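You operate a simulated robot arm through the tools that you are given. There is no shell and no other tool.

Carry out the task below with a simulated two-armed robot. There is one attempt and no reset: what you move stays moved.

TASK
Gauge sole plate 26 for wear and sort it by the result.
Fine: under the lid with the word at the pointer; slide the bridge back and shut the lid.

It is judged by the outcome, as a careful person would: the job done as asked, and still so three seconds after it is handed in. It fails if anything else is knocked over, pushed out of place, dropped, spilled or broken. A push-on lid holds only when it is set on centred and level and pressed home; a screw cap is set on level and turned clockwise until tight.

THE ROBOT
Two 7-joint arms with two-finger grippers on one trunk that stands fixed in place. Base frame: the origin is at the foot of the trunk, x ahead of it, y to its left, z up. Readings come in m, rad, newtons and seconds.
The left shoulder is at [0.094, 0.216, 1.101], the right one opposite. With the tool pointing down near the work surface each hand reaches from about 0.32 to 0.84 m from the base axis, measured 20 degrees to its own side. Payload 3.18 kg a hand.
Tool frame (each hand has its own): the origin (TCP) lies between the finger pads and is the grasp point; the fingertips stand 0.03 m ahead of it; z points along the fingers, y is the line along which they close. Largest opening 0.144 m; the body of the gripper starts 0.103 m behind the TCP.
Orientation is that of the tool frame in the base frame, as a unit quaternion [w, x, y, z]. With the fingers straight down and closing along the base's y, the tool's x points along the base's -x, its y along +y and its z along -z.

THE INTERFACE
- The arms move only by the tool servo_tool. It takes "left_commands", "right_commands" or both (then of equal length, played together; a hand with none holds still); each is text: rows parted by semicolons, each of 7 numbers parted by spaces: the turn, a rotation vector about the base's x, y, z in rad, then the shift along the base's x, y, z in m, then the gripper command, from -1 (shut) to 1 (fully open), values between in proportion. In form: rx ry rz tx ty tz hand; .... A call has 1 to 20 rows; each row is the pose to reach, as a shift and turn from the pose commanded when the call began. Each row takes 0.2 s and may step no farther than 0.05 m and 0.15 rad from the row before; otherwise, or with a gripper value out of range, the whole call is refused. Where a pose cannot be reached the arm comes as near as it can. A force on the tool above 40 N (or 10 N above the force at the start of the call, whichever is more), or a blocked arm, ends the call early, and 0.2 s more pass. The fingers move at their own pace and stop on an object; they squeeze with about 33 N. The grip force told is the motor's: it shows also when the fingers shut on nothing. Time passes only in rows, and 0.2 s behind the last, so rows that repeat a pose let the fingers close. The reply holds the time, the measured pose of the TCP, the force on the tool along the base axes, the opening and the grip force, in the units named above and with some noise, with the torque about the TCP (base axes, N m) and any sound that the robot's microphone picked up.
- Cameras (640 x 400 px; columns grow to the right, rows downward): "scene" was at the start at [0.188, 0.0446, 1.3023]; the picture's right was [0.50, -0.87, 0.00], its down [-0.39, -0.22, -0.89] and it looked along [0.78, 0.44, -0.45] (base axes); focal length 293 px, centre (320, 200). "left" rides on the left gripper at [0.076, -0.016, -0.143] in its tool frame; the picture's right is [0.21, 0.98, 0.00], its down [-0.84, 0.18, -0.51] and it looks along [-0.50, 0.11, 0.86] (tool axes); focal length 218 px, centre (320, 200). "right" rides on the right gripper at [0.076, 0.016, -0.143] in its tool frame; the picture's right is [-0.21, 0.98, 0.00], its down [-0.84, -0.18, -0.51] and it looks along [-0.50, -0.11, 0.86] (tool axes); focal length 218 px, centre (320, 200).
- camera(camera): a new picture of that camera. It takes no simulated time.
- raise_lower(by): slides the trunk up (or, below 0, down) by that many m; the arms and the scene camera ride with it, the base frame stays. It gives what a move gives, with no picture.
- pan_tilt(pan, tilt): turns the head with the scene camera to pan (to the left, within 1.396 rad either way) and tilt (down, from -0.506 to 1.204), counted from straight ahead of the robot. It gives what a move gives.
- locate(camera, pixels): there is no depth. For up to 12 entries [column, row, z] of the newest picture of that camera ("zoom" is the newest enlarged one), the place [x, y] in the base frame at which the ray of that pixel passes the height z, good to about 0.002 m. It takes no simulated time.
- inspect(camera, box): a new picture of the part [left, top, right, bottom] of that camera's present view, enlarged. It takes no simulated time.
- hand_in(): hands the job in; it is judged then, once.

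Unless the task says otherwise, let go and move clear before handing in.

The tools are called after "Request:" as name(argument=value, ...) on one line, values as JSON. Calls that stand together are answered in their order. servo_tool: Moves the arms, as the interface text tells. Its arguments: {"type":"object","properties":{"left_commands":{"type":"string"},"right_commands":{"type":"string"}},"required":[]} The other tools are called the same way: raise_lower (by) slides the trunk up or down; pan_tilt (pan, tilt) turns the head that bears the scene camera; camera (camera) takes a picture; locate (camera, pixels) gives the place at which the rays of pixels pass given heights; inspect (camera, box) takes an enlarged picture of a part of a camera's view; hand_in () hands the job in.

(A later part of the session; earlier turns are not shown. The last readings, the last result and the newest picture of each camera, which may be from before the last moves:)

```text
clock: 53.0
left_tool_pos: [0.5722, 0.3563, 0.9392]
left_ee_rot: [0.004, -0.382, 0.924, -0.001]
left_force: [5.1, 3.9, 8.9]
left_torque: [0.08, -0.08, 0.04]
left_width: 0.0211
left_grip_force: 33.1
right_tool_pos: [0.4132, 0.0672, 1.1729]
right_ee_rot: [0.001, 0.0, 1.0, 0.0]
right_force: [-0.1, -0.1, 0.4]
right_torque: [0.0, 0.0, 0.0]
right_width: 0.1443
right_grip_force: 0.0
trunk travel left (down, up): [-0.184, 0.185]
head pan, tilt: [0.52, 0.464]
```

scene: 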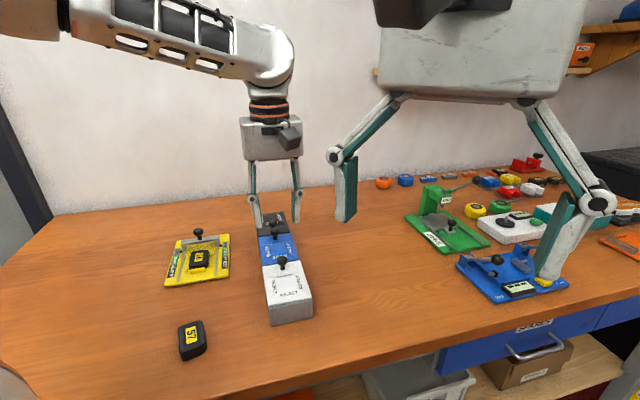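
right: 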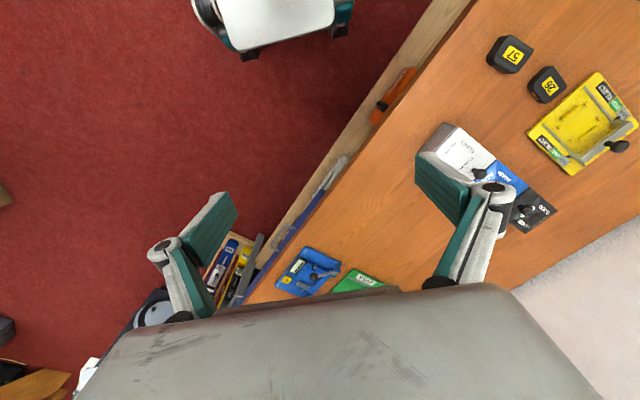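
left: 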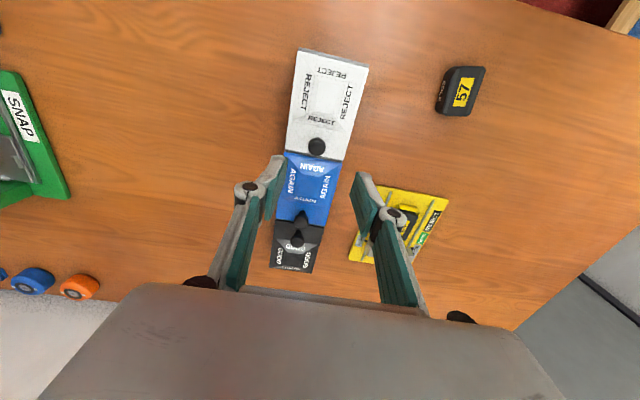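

Loads are small now. I'll open and rise clear to examine the lid.

Request:
servo_tool(left_commands="0 0 0 0 0 0.001 -0.5; 0 0 0 0 0 0.001 -0.2; 0 0 0 0 0 0.03 -0.2; 0 0 0 0 0 0.07 -0.2; 0 0 0 0 0 0.09 -0.2; 0 0 0 0 0 0.09 -0.2")

Request:
inspect(camera="scene", box=[245, 205, 325, 330])

Request:
inspect(camera="left", box=[260, 30, 380, 180])

```text
clock: 54.4
left_tool_pos: [0.5716, 0.3559, 1.028]
left_ee_rot: [0.002, -0.382, 0.924, 0.002]
left_force: [-0.3, 0.2, 0.7]
left_torque: [-0.01, 0.02, -0.02]
left_width: 0.0576
left_grip_force: 0.1
right_tool_pos: [0.4134, 0.0672, 1.1722]
right_ee_rot: [0.0, 0.0, 1.0, 0.0]
right_force: [0.1, 0.0, 0.0]
right_torque: [0.01, 0.0, -0.01]
right_width: 0.1441
right_grip_force: 0.0
trunk travel left (down, up): [-0.184, 0.185]
head pan, tilt: [0.52, 0.464]
```

```text
3.20 times, centred on (285, 268) of scene
```

zoom: 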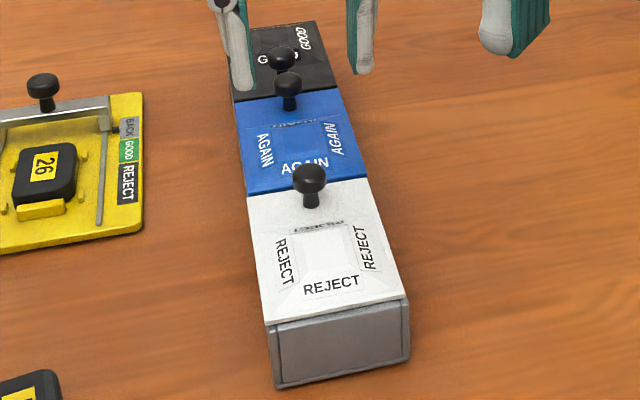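

```text
2.67 times, centred on (320, 105) of left
```

zoom: 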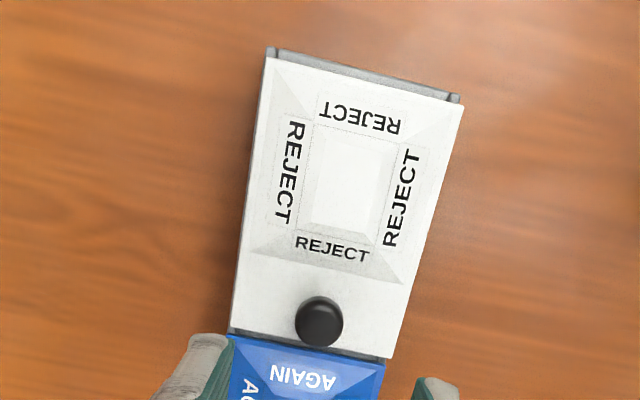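

I'll zoom on the near end bar and the seam with the blue lid to see whether the lid moved.

Request:
inspect(camera="left", box=[275, 130, 355, 180])

Request:
inspect(camera="left", box=[285, 38, 385, 90])

Request:
inspect(camera="scene", box=[258, 290, 318, 330])

Request:
inspect(camera="scene", box=[255, 240, 305, 275])

```text
8.00 times, centred on (315, 155) of left
```

zoom: 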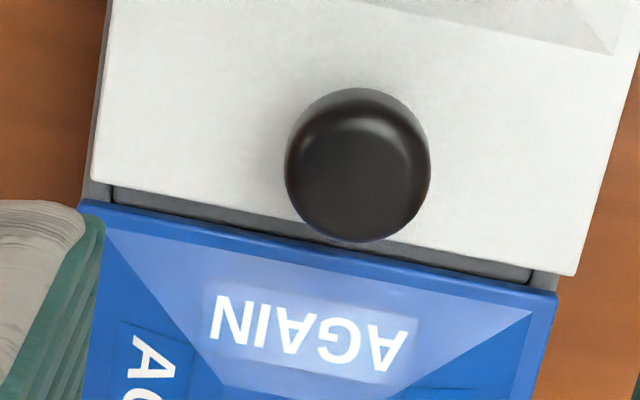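

```text
6.40 times, centred on (335, 64) of left
```

zoom: 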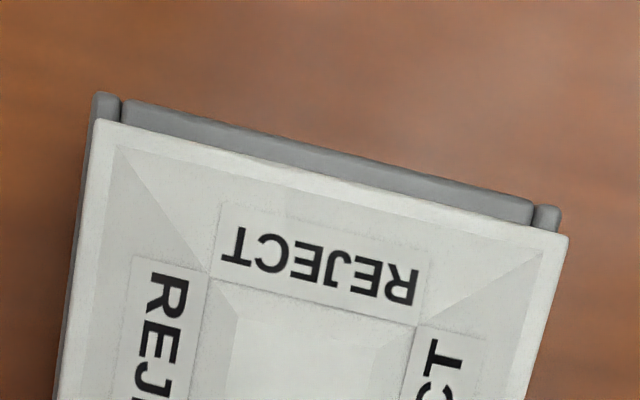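

```text
10.00 times, centred on (288, 310) of scene
```

zoom: 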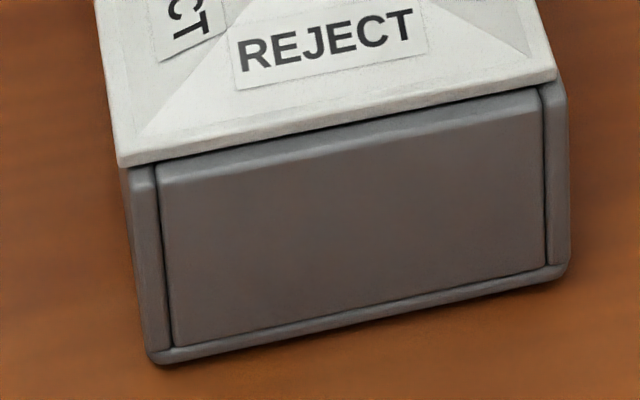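

```text
11.43 times, centred on (280, 258) of scene
```

zoom: 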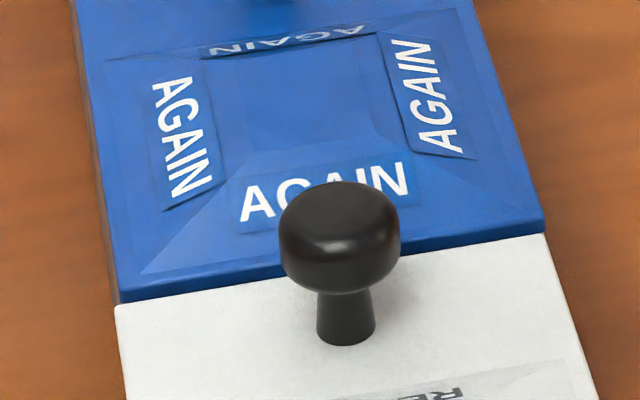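

I'll repeat the exact same zoom box as at the start to compare the lid's near edge with the end panel.

Request:
inspect(camera="scene", box=[255, 280, 325, 330])

Request:
inspect(camera="scene", box=[255, 235, 320, 285])

```text
8.00 times, centred on (290, 305) of scene
```

zoom: 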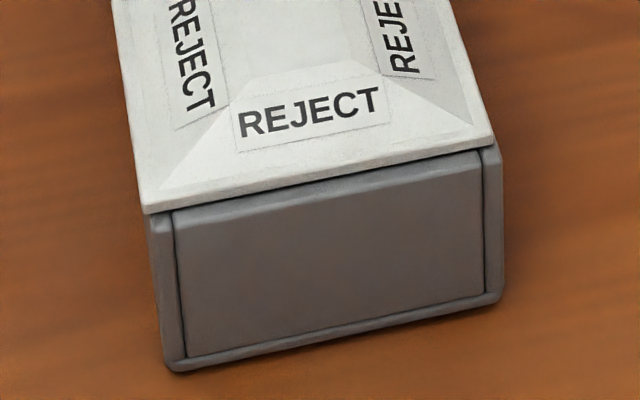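

```text
8.00 times, centred on (288, 260) of scene
```

zoom: 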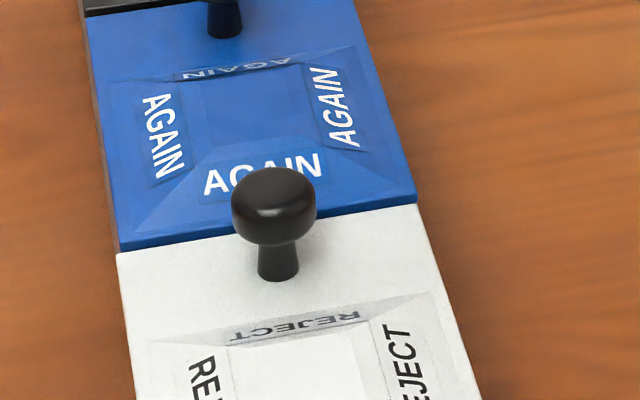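

The lid isn't raised, but relative to the blue lid it has shifted ~1.4 mm toward -w, so it isn't a stiff hinge at the near end; the load pattern pointed to a hold-down at its far edge. I'll regrip the knob carefully to test small motions.

Request:
servo_tool(left_commands="0 0 0 0.0012 0.0012 -0.03 -0.2; 0 0 0 0.0012 0.0012 -0.06 -0.2; 0 0 0 0.0012 0.0012 -0.08 -0.3; 0 0 0 0.0012 0.0012 -0.09 -0.4; 0 0 0 0.0012 0.0012 -0.09 -0.5; 0 0 0 0.0012 0.0012 -0.09 -0.5")

Request:
inspect(camera="left", box=[260, 120, 380, 230])

Request:
inspect(camera="scene", box=[255, 235, 320, 285])

```text
clock: 55.8
left_tool_pos: [0.5747, 0.357, 0.9364]
left_ee_rot: [0.001, -0.382, 0.924, 0.0]
left_force: [0.3, -0.3, 0.4]
left_torque: [0.0, 0.01, -0.04]
left_width: 0.0357
left_grip_force: 0.0
right_tool_pos: [0.4128, 0.0666, 1.172]
right_ee_rot: [0.0, 0.0, 1.0, 0.0]
right_force: [-0.5, -0.4, -0.5]
right_torque: [-0.03, 0.0, 0.01]
right_width: 0.1438
right_grip_force: 0.2
trunk travel left (down, up): [-0.184, 0.185]
head pan, tilt: [0.52, 0.464]
```

```text
3.64 times, centred on (320, 175) of left
```

zoom: 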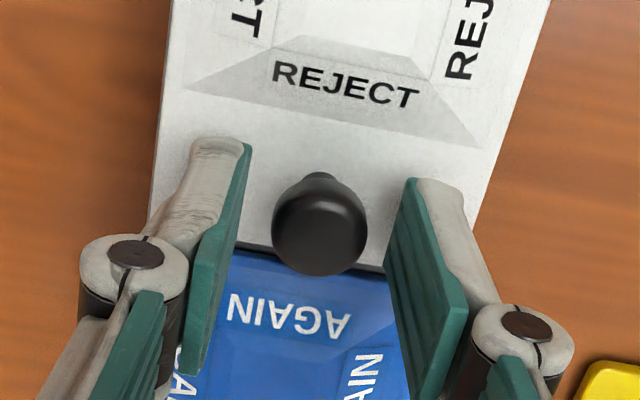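

```text
8.00 times, centred on (288, 260) of scene
```

zoom: 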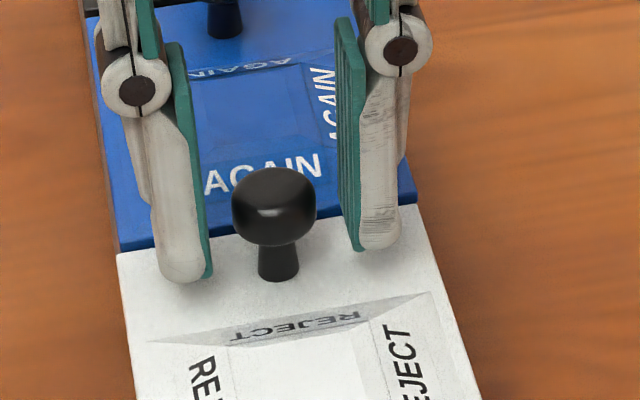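

I'll close with a lighter squeeze by commanding just under the knob's width, to see whether a softer grip (letting the lid pivot) is possible.

Request:
servo_tool(left_commands="0 0 0 0 0 0 -0.65; 0 0 0 0 0 0 -0.705; 0 0 0 0 0 0 -0.72; 0 0 0 0 0 0 -0.72")

```text
clock: 56.8
left_tool_pos: [0.5729, 0.3572, 0.9363]
left_ee_rot: [0.0, -0.381, 0.924, 0.0]
left_force: [-0.5, -0.2, -0.4]
left_torque: [0.02, 0.02, -0.04]
left_width: 0.021
left_grip_force: 32.7
right_tool_pos: [0.4126, 0.0679, 1.1737]
right_ee_rot: [0.0, 0.0, 1.0, 0.0]
right_force: [-0.1, -0.5, 1.2]
right_torque: [0.01, 0.02, 0.04]
right_width: 0.144
right_grip_force: 0.1
trunk travel left (down, up): [-0.184, 0.185]
head pan, tilt: [0.52, 0.464]
```

The squeeze stays at 33 N. I'll test the near-end hinge idea properly: rotate the hand 2° about the near edge (with matching arc) and read forces.

Request:
servo_tool(left_commands="0.0124 -0.0124 0 -0.0006 -0.0006 0.0017 -1; 0.0247 -0.0247 0 -0.0012 -0.0012 0.0033 -1; 0.0247 -0.0247 0 -0.0012 -0.0012 0.0033 -1")

Request:
inspect(camera="scene", box=[255, 235, 320, 285])

Request:
inspect(camera="scene", box=[255, 280, 325, 330])

```text
clock: 57.6
left_tool_pos: [0.5722, 0.3574, 0.9356]
left_ee_rot: [0.014, -0.383, 0.924, 0.009]
left_force: [1.0, 3.2, 0.5]
left_torque: [0.18, -0.15, 0.06]
left_width: 0.0208
left_grip_force: 33.4
right_tool_pos: [0.4152, 0.0691, 1.1714]
right_ee_rot: [-0.002, 0.0, 1.0, -0.001]
right_force: [0.6, 0.5, -0.1]
right_torque: [0.01, 0.01, 0.0]
right_width: 0.1439
right_grip_force: 0.1
trunk travel left (down, up): [-0.184, 0.185]
head pan, tilt: [0.52, 0.464]
```

```text
8.00 times, centred on (288, 260) of scene
```

zoom: 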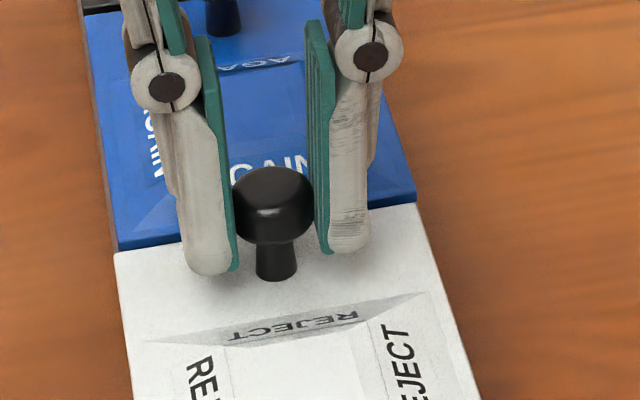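

```text
8.00 times, centred on (290, 305) of scene
```

zoom: 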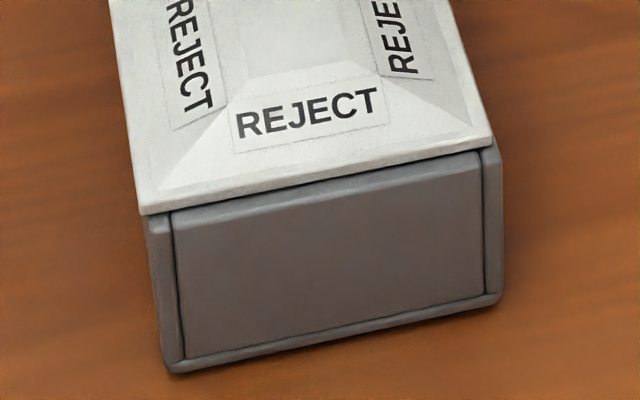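

The near-end hinge test moved nothing upward, but the lid's left corner shifted from zoom x=117 to 113 while the box stayed: the lid slides sideways (toward -w). I'll straighten the hand and slide it gently 6 mm that way.

Request:
servo_tool(left_commands="-0.0124 0.0124 0 0.0006 0.0006 -0.0017 -1; -0.0247 0.0247 0 0.0012 0.0012 -0.0028 -1; -0.0247 0.0247 0 0.0002 0.0022 -0.0028 -1; -0.0247 0.0247 0 -0.0012 0.0036 -0.0028 -1; -0.0247 0.0247 0 -0.003 0.0054 -0.0028 -1; -0.0247 0.0247 0 -0.003 0.0054 -0.0028 -1")

Request:
inspect(camera="scene", box=[255, 235, 320, 285])

Request:
inspect(camera="scene", box=[255, 280, 325, 330])

```text
clock: 59.0
left_tool_pos: [0.5687, 0.3611, 0.9366]
left_ee_rot: [0.002, -0.383, 0.924, 0.001]
left_force: [7.8, 7.1, 0.3]
left_torque: [0.17, -0.19, 0.03]
left_width: 0.0208
left_grip_force: 32.2
right_tool_pos: [0.4152, 0.0677, 1.1724]
right_ee_rot: [0.0, 0.0, 1.0, 0.0]
right_force: [-0.1, 0.4, 0.0]
right_torque: [0.01, -0.01, 0.01]
right_width: 0.1438
right_grip_force: 0.1
trunk travel left (down, up): [-0.184, 0.185]
head pan, tilt: [0.52, 0.464]
```

```text
8.00 times, centred on (288, 260) of scene
```

zoom: 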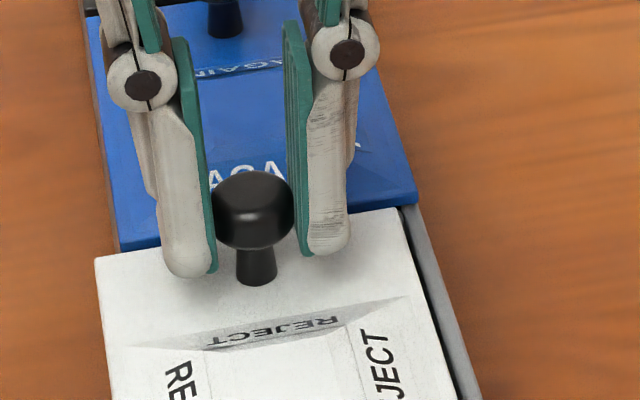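

```text
8.00 times, centred on (290, 305) of scene
```

zoom: 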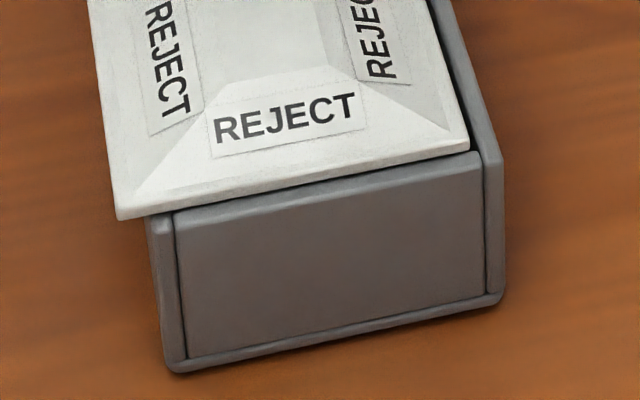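

The lid slides sideways freely toward -w, uncovering the compartment on the right side (zoom (440,250)). I'll relieve the +slide-axis load and continue sliding 12 mm.

Request:
servo_tool(left_commands="0 0 0 0.001 0.002 0 -1; 0 0 0 0.0008 0.0042 0 -1; 0 0 0 -0.0006 0.0056 0 -1; 0 0 0 -0.002 0.007 0 -1; 0 0 0 -0.0034 0.0084 0 -1; 0 0 0 -0.0048 0.0098 0 -1; 0 0 0 -0.0062 0.0112 0 -1; 0 0 0 -0.0062 0.0112 0 -1")

Request:
inspect(camera="scene", box=[245, 230, 330, 330])

```text
clock: 60.8
left_tool_pos: [0.5598, 0.3708, 0.9363]
left_ee_rot: [0.0, -0.383, 0.924, 0.001]
left_force: [-15.7, -15.6, -0.3]
left_torque: [-0.35, 0.33, 0.01]
left_width: 0.021
left_grip_force: 33.7
right_tool_pos: [0.4132, 0.0654, 1.1718]
right_ee_rot: [0.0, 0.0, 1.0, 0.001]
right_force: [-0.4, 0.1, 0.2]
right_torque: [-0.03, 0.03, 0.0]
right_width: 0.1441
right_grip_force: 0.1
trunk travel left (down, up): [-0.184, 0.185]
head pan, tilt: [0.52, 0.464]
```

```text
4.00 times, centred on (288, 280) of scene
```

zoom: 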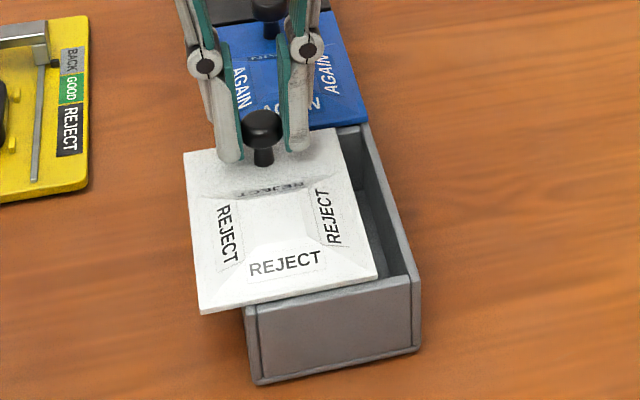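

The lid has slid ~18 mm and the compartment shows. There's 22 N of load along the slide axis from my correction; I'll back off 1.5 mm in that axis and check.

Request:
servo_tool(left_commands="0 0 0 -0.0005 -0.0005 0 -1; 0 0 0 -0.001 -0.001 0 -1; 0 0 0 -0.001 -0.001 0 -1")

```text
clock: 61.6
left_tool_pos: [0.5607, 0.3697, 0.9366]
left_ee_rot: [0.001, -0.383, 0.924, 0.0]
left_force: [-13.5, -12.5, 0.2]
left_torque: [-0.39, 0.38, 0.02]
left_width: 0.021
left_grip_force: 32.6
right_tool_pos: [0.4127, 0.0661, 1.1735]
right_ee_rot: [0.0, 0.0, 1.0, 0.001]
right_force: [-0.1, -0.2, 0.2]
right_torque: [-0.01, 0.0, 0.0]
right_width: 0.1438
right_grip_force: 0.0
trunk travel left (down, up): [-0.184, 0.185]
head pan, tilt: [0.52, 0.464]
```

Load fell only to ~18 N. I'll back off another 3 mm along that axis.

Request:
servo_tool(left_commands="0 0 0 -0.001 -0.001 0 -1; 0 0 0 -0.002 -0.002 0 -1; 0 0 0 -0.002 -0.002 0 -1")

Request:
inspect(camera="left", box=[220, 40, 420, 230])

```text
clock: 62.4
left_tool_pos: [0.56, 0.3707, 0.9366]
left_ee_rot: [0.003, -0.383, 0.924, 0.002]
left_force: [3.8, 3.8, 2.6]
left_torque: [0.28, -0.21, 0.02]
left_width: 0.0211
left_grip_force: 33.1
right_tool_pos: [0.4142, 0.0676, 1.1716]
right_ee_rot: [0.0, 0.0, 1.0, -0.001]
right_force: [-0.2, -0.6, 0.2]
right_torque: [0.02, 0.02, 0.02]
right_width: 0.144
right_grip_force: 0.0
trunk travel left (down, up): [-0.184, 0.185]
head pan, tilt: [0.52, 0.464]
```

```text
2.11 times, centred on (320, 135) of left
```

zoom: 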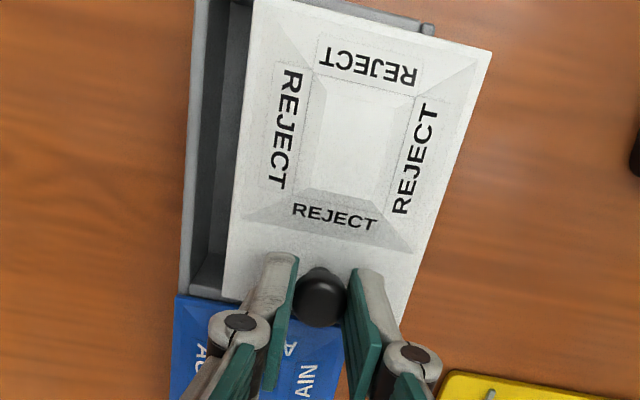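

Loads are small again and the compartment is opening on the left of the hand view. I'll slide another 12 mm straight along -w.

Request:
servo_tool(left_commands="0 0 0 -0.0014 0.0014 0 -1; 0 0 0 -0.0028 0.0028 0 -1; 0 0 0 -0.0042 0.0042 0 -1; 0 0 0 -0.0056 0.0056 0 -1; 0 0 0 -0.007 0.007 0 -1; 0 0 0 -0.0085 0.0085 0 -1; 0 0 0 -0.0085 0.0085 0 -1")

Request:
inspect(camera="scene", box=[245, 230, 330, 330])

```text
clock: 64.0
left_tool_pos: [0.5522, 0.3779, 0.9376]
left_ee_rot: [0.003, -0.383, 0.924, 0.0]
left_force: [13.9, 13.7, 20.1]
left_torque: [0.34, -0.42, -0.05]
left_width: 0.021
left_grip_force: 32.6
right_tool_pos: [0.4129, 0.0673, 1.1728]
right_ee_rot: [0.0, 0.0, 1.0, 0.001]
right_force: [0.5, 0.8, -0.2]
right_torque: [0.01, 0.02, -0.01]
right_width: 0.1439
right_grip_force: 0.1
trunk travel left (down, up): [-0.184, 0.185]
head pan, tilt: [0.52, 0.464]
```

```text
4.00 times, centred on (288, 280) of scene
```

zoom: 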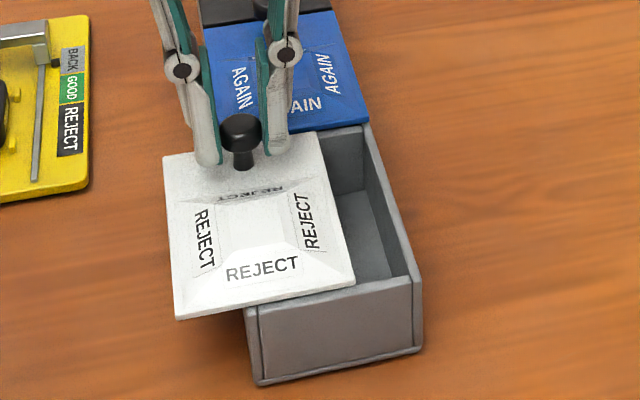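

Sliding continues (about 30 mm now); loads of +20 N along the slide axis and vertical have built up, so I'll correct those while continuing.

Request:
servo_tool(left_commands="0 0 0 0.001 0.001 0.0015 -1; 0 0 0 0.001 0.001 0.0015 -1")

Request:
servo_tool(left_commands="0 0 0 -0.0014 0.0014 0 -1; 0 0 0 -0.0028 0.0028 0 -1; 0 0 0 -0.0042 0.0042 0 -1; 0 0 0 -0.0056 0.0056 0 -1; 0 0 0 -0.0056 0.0056 0 -1")

Request:
inspect(camera="scene", box=[245, 230, 330, 330])

```text
clock: 64.6
left_tool_pos: [0.5518, 0.3791, 0.937]
left_ee_rot: [0.001, -0.382, 0.924, 0.0]
left_force: [9.9, 9.0, 14.3]
left_torque: [0.29, -0.32, -0.03]
left_width: 0.0212
left_grip_force: 33.5
right_tool_pos: [0.4136, 0.0668, 1.1722]
right_ee_rot: [0.0, 0.0, 1.0, 0.0]
right_force: [-0.5, -0.4, -0.1]
right_torque: [0.01, 0.0, -0.01]
right_width: 0.144
right_grip_force: 0.0
trunk travel left (down, up): [-0.184, 0.185]
head pan, tilt: [0.52, 0.464]
```

```text
clock: 65.8
left_tool_pos: [0.5474, 0.3839, 0.9368]
left_ee_rot: [-0.001, -0.382, 0.924, 0.001]
left_force: [5.9, 4.5, -0.2]
left_torque: [0.12, -0.17, 0.02]
left_width: 0.021
left_grip_force: 33.0
right_tool_pos: [0.4152, 0.0669, 1.1725]
right_ee_rot: [0.0, 0.0, 1.0, 0.001]
right_force: [-0.1, 0.4, 0.3]
right_torque: [0.0, 0.03, 0.0]
right_width: 0.1438
right_grip_force: 0.1
trunk travel left (down, up): [-0.184, 0.185]
head pan, tilt: [0.52, 0.464]
```

```text
4.00 times, centred on (288, 280) of scene
```

zoom: 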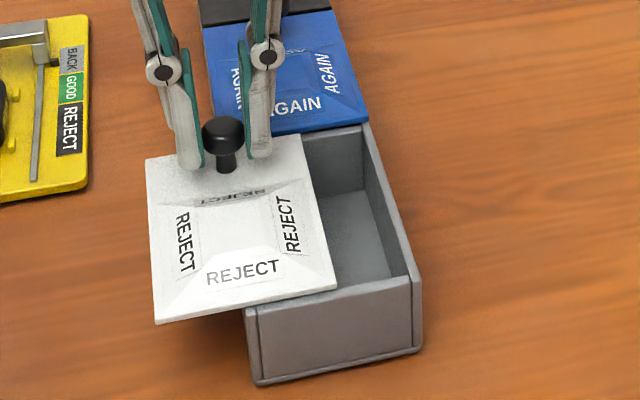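

About 38 mm open, forces small. I'll slide another 12 mm.

Request:
servo_tool(left_commands="0 0 0 -0.0012 0.0016 0 -1; 0 0 0 -0.0026 0.003 0 -1; 0 0 0 -0.004 0.0044 0 -1; 0 0 0 -0.0054 0.0058 0 -1; 0 0 0 -0.0068 0.0072 0 -1; 0 0 0 -0.0082 0.0086 0 -1; 0 0 0 -0.0082 0.0086 0 -1")

Request:
inspect(camera="scene", box=[245, 230, 330, 330])

```text
clock: 67.4
left_tool_pos: [0.5391, 0.3921, 0.9361]
left_ee_rot: [0.0, -0.382, 0.924, 0.001]
left_force: [-0.5, -1.7, -0.2]
left_torque: [-0.02, 0.08, -0.01]
left_width: 0.0211
left_grip_force: 33.5
right_tool_pos: [0.4137, 0.0663, 1.172]
right_ee_rot: [0.0, 0.0, 1.0, 0.0]
right_force: [-0.3, -0.5, 0.1]
right_torque: [0.0, 0.01, 0.02]
right_width: 0.1439
right_grip_force: 0.0
trunk travel left (down, up): [-0.184, 0.185]
head pan, tilt: [0.52, 0.464]
```

```text
4.00 times, centred on (288, 280) of scene
```

zoom: 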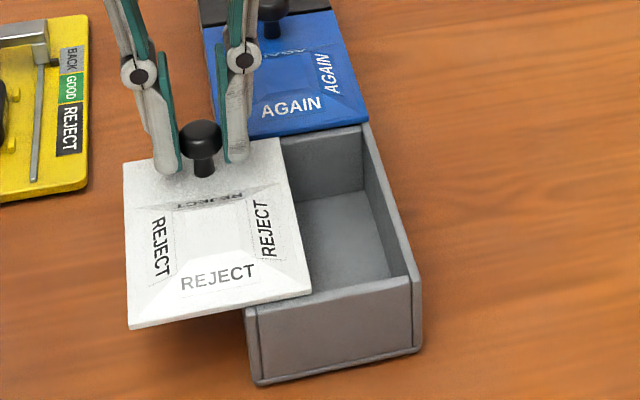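

About 50 mm open with the box steady. I'll continue another 10 mm, looking for a stop.

Request:
servo_tool(left_commands="0 0 0 -0.0014 0.0014 0 -1; 0 0 0 -0.0028 0.0028 0 -1; 0 0 0 -0.0042 0.0042 0 -1; 0 0 0 -0.0056 0.0056 0 -1; 0 0 0 -0.007 0.007 0 -1; 0 0 0 -0.007 0.007 0 -1")

Request:
inspect(camera="scene", box=[245, 230, 330, 330])

Request:
inspect(camera="left", box=[180, 40, 420, 240])

```text
clock: 68.8
left_tool_pos: [0.5322, 0.4001, 0.938]
left_ee_rot: [0.0, -0.382, 0.924, 0.001]
left_force: [-1.2, -1.8, -0.2]
left_torque: [-0.17, 0.14, 0.0]
left_width: 0.0212
left_grip_force: 32.8
right_tool_pos: [0.4143, 0.067, 1.1719]
right_ee_rot: [0.0, 0.0, 1.0, 0.0]
right_force: [-0.6, -0.1, 0.2]
right_torque: [0.0, 0.0, -0.01]
right_width: 0.1439
right_grip_force: 0.1
trunk travel left (down, up): [-0.184, 0.185]
head pan, tilt: [0.52, 0.464]
```

```text
4.00 times, centred on (288, 280) of scene
```

zoom: 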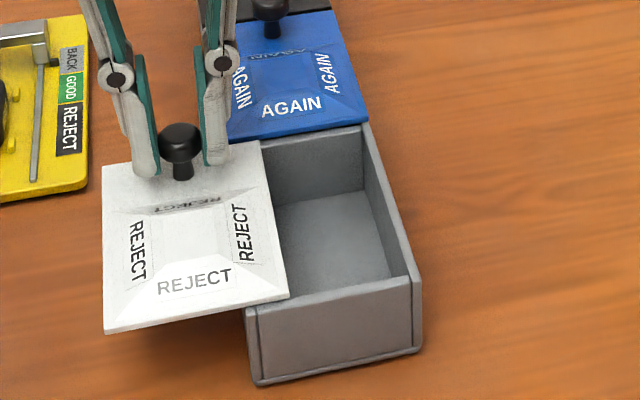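

```text
2.00 times, centred on (300, 140) of left
```

zoom: 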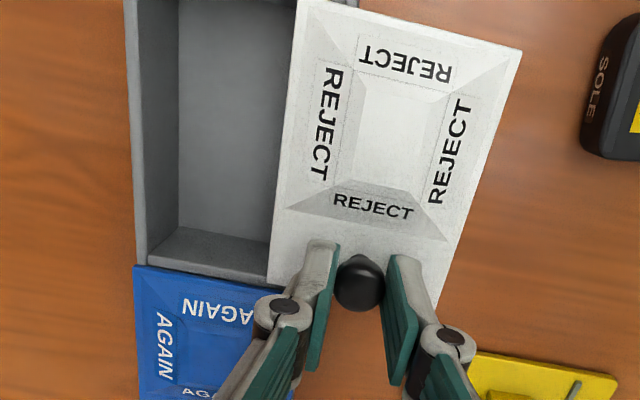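

About 60 mm open; the lid still overlaps the box by ~17 mm. I'll push a little further in small steps to look for the end stop.

Request:
servo_tool(left_commands="0 0 0 -0.0007 0.0007 0 -1; 0 0 0 -0.0014 0.0014 0 -1; 0 0 0 -0.0021 0.0021 0 -1; 0 0 0 -0.0028 0.0028 0 -1; 0 0 0 -0.0028 0.0028 0 -1")

Request:
inspect(camera="scene", box=[245, 230, 330, 330])

```text
clock: 70.0
left_tool_pos: [0.5279, 0.4018, 0.9377]
left_ee_rot: [0.0, -0.382, 0.924, 0.001]
left_force: [-4.8, -5.5, 0.5]
left_torque: [-0.17, 0.38, -0.01]
left_width: 0.0213
left_grip_force: 33.0
right_tool_pos: [0.4141, 0.0671, 1.1721]
right_ee_rot: [0.0, 0.0, 1.0, 0.0]
right_force: [0.3, 0.3, 0.4]
right_torque: [-0.01, 0.0, -0.05]
right_width: 0.1442
right_grip_force: 0.2
trunk travel left (down, up): [-0.184, 0.185]
head pan, tilt: [0.52, 0.464]
```

```text
4.00 times, centred on (288, 280) of scene
```

zoom: 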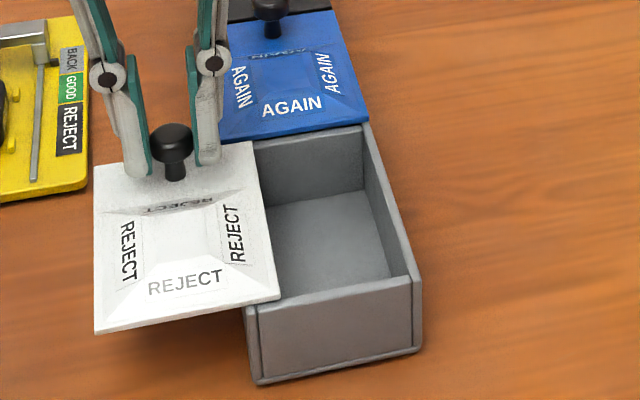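

Still sliding freely, lid level. I'll try 3 mm more and watch for a stop force.

Request:
servo_tool(left_commands="0 0 0 -0.0004 0.001 0 -1; 0 0 0 -0.0011 0.0017 0 -1; 0 0 0 -0.0018 0.0024 0 -1; 0 0 0 -0.0018 0.0024 0 -1")

Request:
inspect(camera="scene", box=[245, 230, 330, 330])

```text
clock: 71.0
left_tool_pos: [0.5274, 0.405, 0.9383]
left_ee_rot: [0.0, -0.381, 0.925, 0.001]
left_force: [-10.6, -9.0, -0.1]
left_torque: [-0.56, 0.57, -0.05]
left_width: 0.0211
left_grip_force: 33.4
right_tool_pos: [0.4139, 0.0674, 1.1719]
right_ee_rot: [-0.001, 0.0, 1.0, 0.0]
right_force: [-1.0, 0.4, -1.0]
right_torque: [-0.04, -0.02, 0.01]
right_width: 0.1441
right_grip_force: 0.0
trunk travel left (down, up): [-0.184, 0.185]
head pan, tilt: [0.52, 0.464]
```

```text
4.00 times, centred on (288, 280) of scene
```

zoom: 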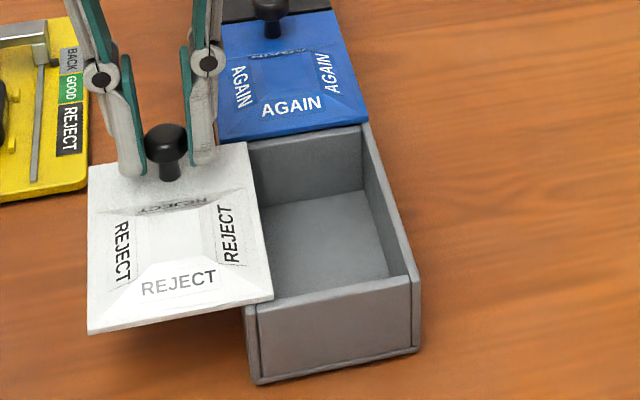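

The lid is open ~67 mm, nearly uncovering the whole compartment. I'll relieve the lengthwise load, then open the fingers only slightly to see if the lid stays put.

Request:
servo_tool(left_commands="0 0 0 -0.001 -0.001 0 -1; 0 0 0 -0.0018 -0.0018 0 -1; 0 0 0 -0.0018 -0.0018 0 -1")

Request:
servo_tool(left_commands="0 0 0 0 0 0 -0.66; 0 0 0 0 0 0 -0.66; 0 0 0 0 0 0 -0.66")

Request:
inspect(camera="scene", box=[245, 230, 330, 330])

```text
clock: 71.8
left_tool_pos: [0.5266, 0.4052, 0.9366]
left_ee_rot: [0.002, -0.383, 0.924, 0.0]
left_force: [3.3, 3.6, -0.5]
left_torque: [0.23, -0.35, 0.06]
left_width: 0.021
left_grip_force: 33.2
right_tool_pos: [0.414, 0.0684, 1.1719]
right_ee_rot: [-0.001, 0.0, 1.0, 0.0]
right_force: [-0.1, 0.5, 0.3]
right_torque: [0.02, 0.01, 0.0]
right_width: 0.1442
right_grip_force: 0.0
trunk travel left (down, up): [-0.184, 0.185]
head pan, tilt: [0.52, 0.464]
```

```text
clock: 72.6
left_tool_pos: [0.5255, 0.4018, 0.9382]
left_ee_rot: [0.001, -0.381, 0.924, 0.0]
left_force: [0.2, -0.1, -0.1]
left_torque: [-0.03, 0.03, 0.0]
left_width: 0.0245
left_grip_force: 0.0
right_tool_pos: [0.4136, 0.0677, 1.1737]
right_ee_rot: [0.001, 0.0, 1.0, 0.0]
right_force: [0.2, 0.5, -0.3]
right_torque: [0.02, -0.02, 0.0]
right_width: 0.1441
right_grip_force: 0.0
trunk travel left (down, up): [-0.184, 0.185]
head pan, tilt: [0.52, 0.464]
```

```text
4.00 times, centred on (288, 280) of scene
```

zoom: 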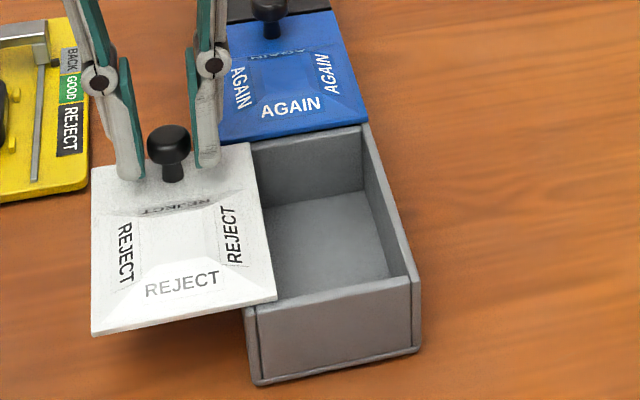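

The lid stays level on its own with the fingers loose. I'll open, rise, and go back over plate 26 in the nest.

Request:
servo_tool(left_commands="0 0 0 0 0 0 -0.4; 0 0 0 0 0 0 -0.25; 0 0 0 0 0 0.03 -0.25; 0 0 0 0 0 0.07 -0.25; 0 0 0 0.002 0.03 0.09 -0.25; 0 0 0 0.004 0.075 0.09 -0.25; 0 0 0 0.006 0.12 0.09 -0.25; 0 0 0 0.008 0.15 0.08 -0.25; 0 0 0 0.01 0.177 0.065 -0.25; 0 0 0 0.01 0.177 0.065 -0.25; 0 0 0 0.01 0.177 0.065 -0.25")

Request:
camera(camera="left")

Request:
camera(camera="scene")

Request:
inspect(camera="left", box=[260, 80, 390, 210])

```text
clock: 75.0
left_tool_pos: [0.5383, 0.5802, 1.0014]
left_ee_rot: [0.001, -0.382, 0.924, 0.0]
left_force: [0.4, -0.6, -1.0]
left_torque: [-0.01, 0.03, 0.02]
left_width: 0.0541
left_grip_force: 0.1
right_tool_pos: [0.4141, 0.067, 1.1711]
right_ee_rot: [0.001, -0.001, 1.0, -0.001]
right_force: [-0.1, 0.5, -0.5]
right_torque: [-0.01, 0.02, 0.0]
right_width: 0.1439
right_grip_force: 0.1
trunk travel left (down, up): [-0.184, 0.185]
head pan, tilt: [0.52, 0.464]
```

```text
taken
```

left: 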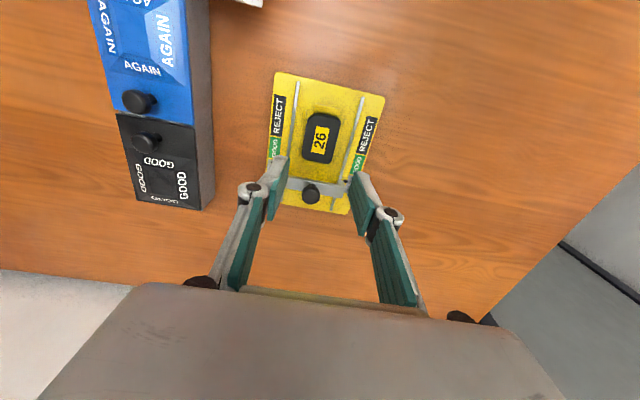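

```text
taken
```

scene: 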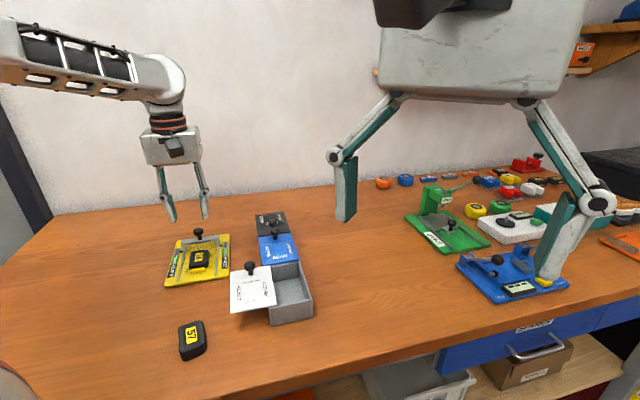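

```text
3.08 times, centred on (325, 145) of left
```

zoom: 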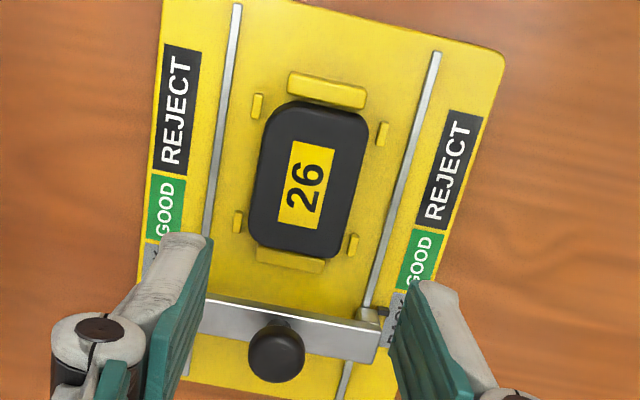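

Lid stays open and level; plate 26 is at zoom (305,185), about 2.5 mm forward of the hand centre. I'll correct and descend to just above the plate.

Request:
servo_tool(left_commands="0 0 0 -0.0016 -0.0016 -0.025 -0.25; 0 0 0 -0.0016 -0.0016 -0.055 -0.25; 0 0 0 -0.0016 -0.0016 -0.08 -0.25; 0 0 0 -0.0016 -0.0016 -0.08 -0.25; 0 0 0 -0.0016 -0.0016 -0.08 -0.25")

Request:
inspect(camera="left", box=[260, 80, 390, 230])

Request:
inspect(camera="scene", box=[160, 215, 240, 290])

```text
clock: 76.2
left_tool_pos: [0.5348, 0.5771, 0.92]
left_ee_rot: [0.001, -0.381, 0.924, 0.001]
left_force: [-0.5, -0.5, -0.2]
left_torque: [0.0, 0.01, -0.03]
left_width: 0.054
left_grip_force: 0.0
right_tool_pos: [0.4141, 0.0693, 1.1718]
right_ee_rot: [0.0, 0.0, 1.0, 0.0]
right_force: [1.3, 0.8, -0.1]
right_torque: [-0.02, 0.01, -0.01]
right_width: 0.1439
right_grip_force: 0.1
trunk travel left (down, up): [-0.184, 0.185]
head pan, tilt: [0.52, 0.464]
```

```text
2.67 times, centred on (325, 155) of left
```

zoom: 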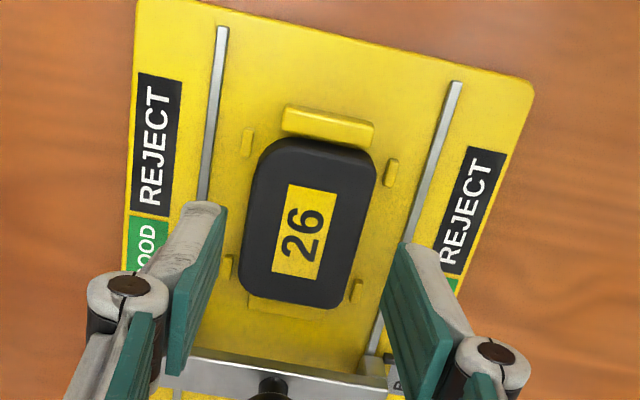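

```text
5.33 times, centred on (200, 252) of scene
```

zoom: 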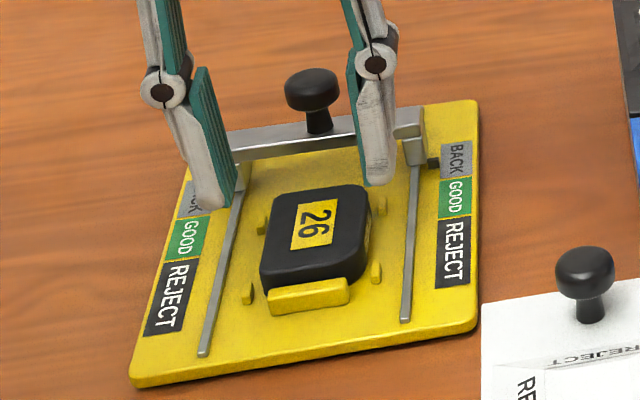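

The plate is centred between the fingers. I'll descend to grip depth and check.

Request:
servo_tool(left_commands="0 0 0 0 0 -0.015 -0.25; 0 0 0 0 0 -0.028 -0.25; 0 0 0 0 0 -0.033 -0.25; 0 0 0 0 0 -0.033 -0.25")

Request:
inspect(camera="left", box=[260, 80, 390, 230])

Request:
inspect(camera="scene", box=[170, 230, 230, 280])

```text
clock: 77.2
left_tool_pos: [0.5318, 0.578, 0.8876]
left_ee_rot: [0.001, -0.381, 0.924, 0.0]
left_force: [0.2, 0.1, 0.6]
left_torque: [-0.05, 0.06, 0.0]
left_width: 0.0539
left_grip_force: 0.1
right_tool_pos: [0.4138, 0.0672, 1.172]
right_ee_rot: [0.0, 0.0, 1.0, 0.0]
right_force: [-0.4, 0.3, 0.1]
right_torque: [0.0, 0.02, -0.02]
right_width: 0.1441
right_grip_force: 0.0
trunk travel left (down, up): [-0.184, 0.185]
head pan, tilt: [0.52, 0.464]
```

```text
2.67 times, centred on (325, 155) of left
```

zoom: 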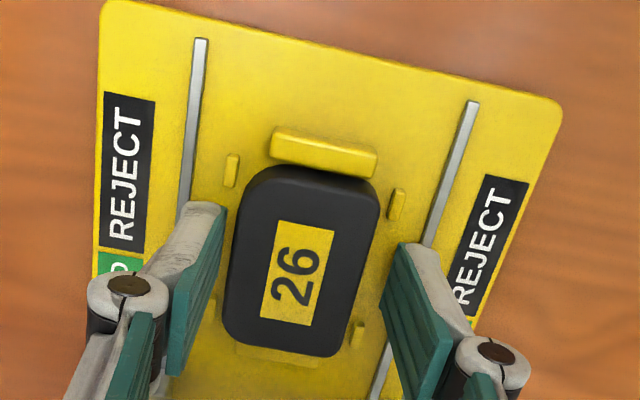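

```text
8.00 times, centred on (200, 255) of scene
```

zoom: 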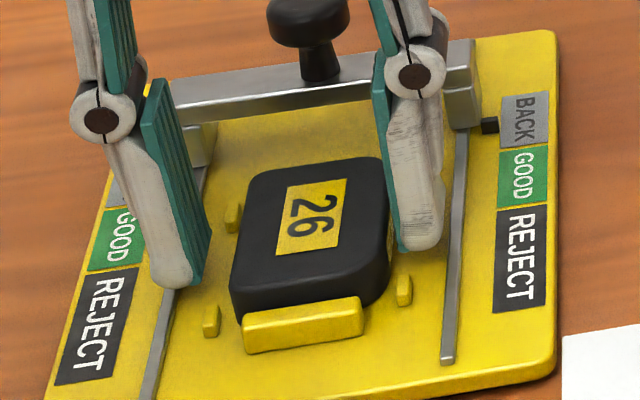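

The hand drifted about 3 mm to -w (right finger nearly touching the plate in the scene view). I'll shift +w 2.5 mm, then close.

Request:
servo_tool(left_commands="0 0 0 0.001 -0.001 0 -0.25; 0 0 0 0.002 -0.0018 0 -0.25; 0 0 0 0.002 -0.0018 0 -0.25")

Request:
inspect(camera="left", box=[260, 80, 390, 230])

```text
clock: 78.0
left_tool_pos: [0.5334, 0.5766, 0.8899]
left_ee_rot: [0.001, -0.382, 0.924, 0.0]
left_force: [-0.2, -0.4, -0.5]
left_torque: [0.02, 0.0, -0.02]
left_width: 0.0536
left_grip_force: 0.0
right_tool_pos: [0.4125, 0.0676, 1.1724]
right_ee_rot: [0.0, 0.0, 1.0, 0.0]
right_force: [0.0, 0.4, -0.4]
right_torque: [0.04, -0.02, 0.0]
right_width: 0.1439
right_grip_force: 0.1
trunk travel left (down, up): [-0.184, 0.185]
head pan, tilt: [0.52, 0.464]
```

```text
2.67 times, centred on (325, 155) of left
```

zoom: 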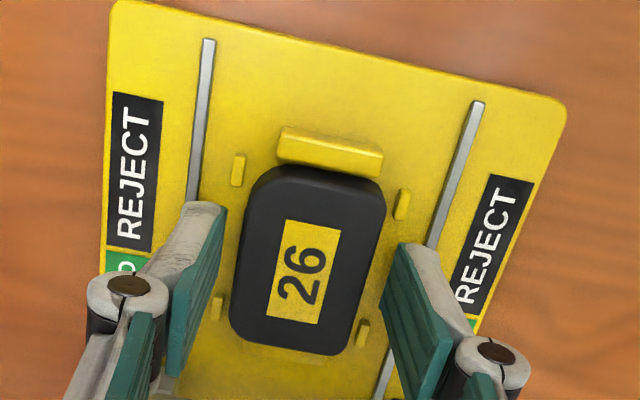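

Centred now. I'll lower 3 mm more and close on the plate.

Request:
servo_tool(left_commands="0 0 0 0 0 -0.0035 -0.25; 0 0 0 0 0 -0.0035 -0.3; 0 0 0 0 0 -0.0035 -1; 0 0 0 0 0 -0.0035 -1; 0 0 0 0 0 -0.0035 -1")

Request:
inspect(camera="scene", box=[160, 215, 240, 290])

```text
clock: 79.2
left_tool_pos: [0.5336, 0.5783, 0.8855]
left_ee_rot: [0.001, -0.382, 0.924, 0.001]
left_force: [-0.4, -0.5, 0.0]
left_torque: [0.04, -0.03, 0.03]
left_width: 0.0411
left_grip_force: 32.7
right_tool_pos: [0.4134, 0.0678, 1.1726]
right_ee_rot: [0.0, 0.0, 1.0, 0.0]
right_force: [0.1, -1.1, 0.6]
right_torque: [0.02, -0.03, 0.04]
right_width: 0.144
right_grip_force: 0.1
trunk travel left (down, up): [-0.184, 0.185]
head pan, tilt: [0.52, 0.464]
```

```text
5.33 times, centred on (200, 252) of scene
```

zoom: 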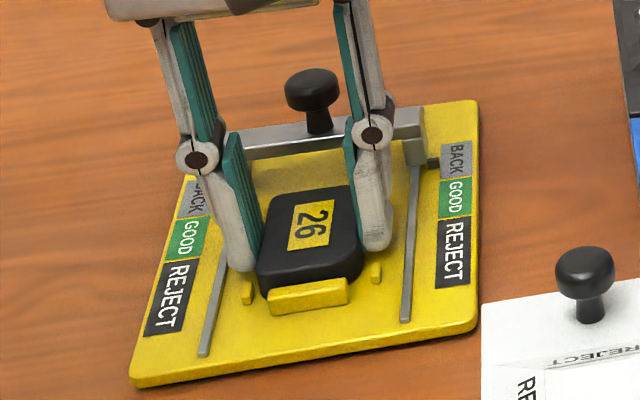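

Plate re-gripped (0.041 m). Before moving I'll measure the open compartment from the scene camera.

Request:
inspect(camera="scene", box=[225, 250, 325, 330])

Request:
locate(camera="zoom", pixels=[[320, 200, 0.89]])

```text
5.00 times, centred on (275, 290) of scene
```

zoom: 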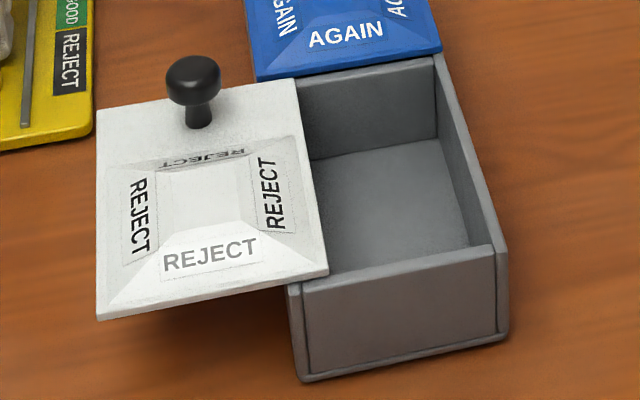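

```text
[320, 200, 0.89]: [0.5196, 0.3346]
```

I'll locate the opening's edges: lid edge, far/near inner walls and the +w wall.

Request:
locate(camera="zoom", pixels=[[297, 85, 0.892], [327, 273, 0.892], [433, 62, 0.885], [489, 246, 0.885], [360, 75, 0.885], [400, 266, 0.885], [438, 138, 0.845], [470, 243, 0.845], [310, 160, 0.845], [508, 260, 0.885], [442, 52, 0.885]])

```text
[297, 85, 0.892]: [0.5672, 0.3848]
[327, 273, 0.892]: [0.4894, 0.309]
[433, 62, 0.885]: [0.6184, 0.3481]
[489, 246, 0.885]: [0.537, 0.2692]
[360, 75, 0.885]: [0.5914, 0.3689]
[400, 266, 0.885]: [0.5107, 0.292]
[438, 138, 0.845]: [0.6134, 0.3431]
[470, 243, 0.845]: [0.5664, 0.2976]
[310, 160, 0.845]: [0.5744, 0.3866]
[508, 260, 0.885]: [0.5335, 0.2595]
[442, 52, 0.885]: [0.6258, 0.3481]
```

The opening is 62 mm across (lid edge w≈0.128, wall w≈0.190) by 111 mm long — too narrow for fingers straddling the plate across its width. I'll set the plate on free table at about (0.426,0.511), then regrip it by its ends so the fingers run along the long side of the compartment.

Request:
servo_tool(left_commands="0 0 0 0 0 0.02 -1; 0 0 0 0 0 0.045 -1; 0 0 0 0 0 0.07 -1; 0 0 0 -0.027 -0.017 0.07 -1; 0 0 0 -0.054 -0.034 0.07 -1; 0 0 0 -0.081 -0.051 0.07 -1; 0 0 0 -0.1076 -0.0678 0.07 -1; 0 0 0 -0.1076 -0.0678 0.05 -1; 0 0 0 -0.1076 -0.0678 0.02 -1; 0 0 0 -0.1076 -0.0678 0.005 -1; 0 0 0 -0.1076 -0.0678 0.005 -1")

Request:
camera(camera="scene")

Request:
inspect(camera="scene", box=[140, 230, 240, 340])

```text
clock: 81.6
left_tool_pos: [0.4267, 0.5096, 0.8897]
left_ee_rot: [0.001, -0.382, 0.924, 0.001]
left_force: [-0.2, 1.2, -0.6]
left_torque: [-0.02, 0.0, -0.02]
left_width: 0.0411
left_grip_force: 32.9
right_tool_pos: [0.4126, 0.0666, 1.1737]
right_ee_rot: [0.0, 0.0, 1.0, 0.0]
right_force: [-0.1, -0.3, -0.4]
right_torque: [0.0, 0.0, 0.0]
right_width: 0.144
right_grip_force: 0.2
trunk travel left (down, up): [-0.184, 0.185]
head pan, tilt: [0.52, 0.464]
```

```text
taken
```

scene: 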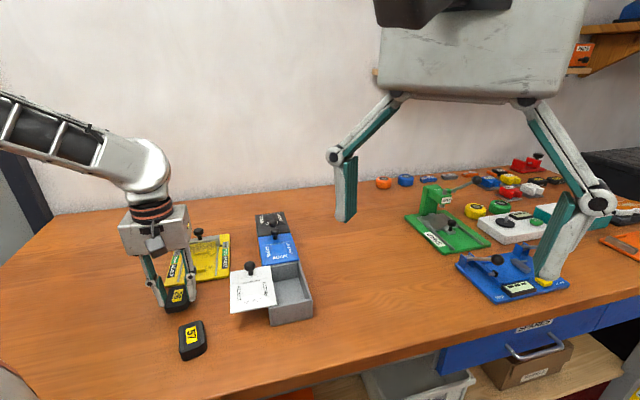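

```text
3.64 times, centred on (190, 285) of scene
```

zoom: 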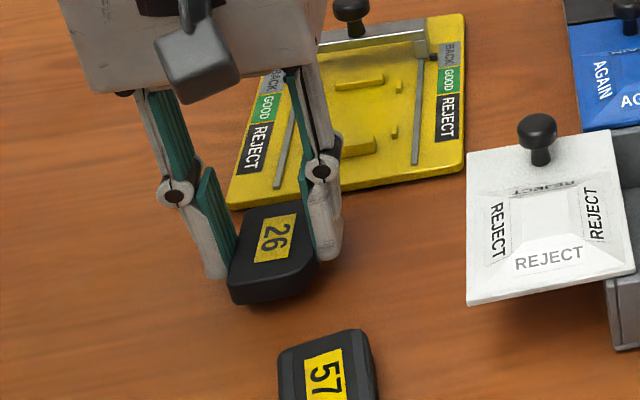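

The plate hangs just above free table between fixture and plate 57. I'll lower it to contact in small steps.

Request:
servo_tool(left_commands="0 0 0 0 0 -0.005 -1; 0 0 0 0 0 -0.009 -1; 0 0 0 0 0 -0.0115 -1; 0 0 0 0 0 -0.0115 -1")

```text
clock: 82.6
left_tool_pos: [0.4279, 0.5092, 0.8796]
left_ee_rot: [0.001, -0.382, 0.924, 0.0]
left_force: [-0.8, -0.3, -1.0]
left_torque: [-0.04, 0.01, 0.0]
left_width: 0.0414
left_grip_force: 33.1
right_tool_pos: [0.4133, 0.0682, 1.1721]
right_ee_rot: [0.0, -0.001, 1.0, 0.0]
right_force: [0.9, -1.1, 0.1]
right_torque: [0.01, -0.01, 0.0]
right_width: 0.1437
right_grip_force: 0.0
trunk travel left (down, up): [-0.184, 0.185]
head pan, tilt: [0.52, 0.464]
```

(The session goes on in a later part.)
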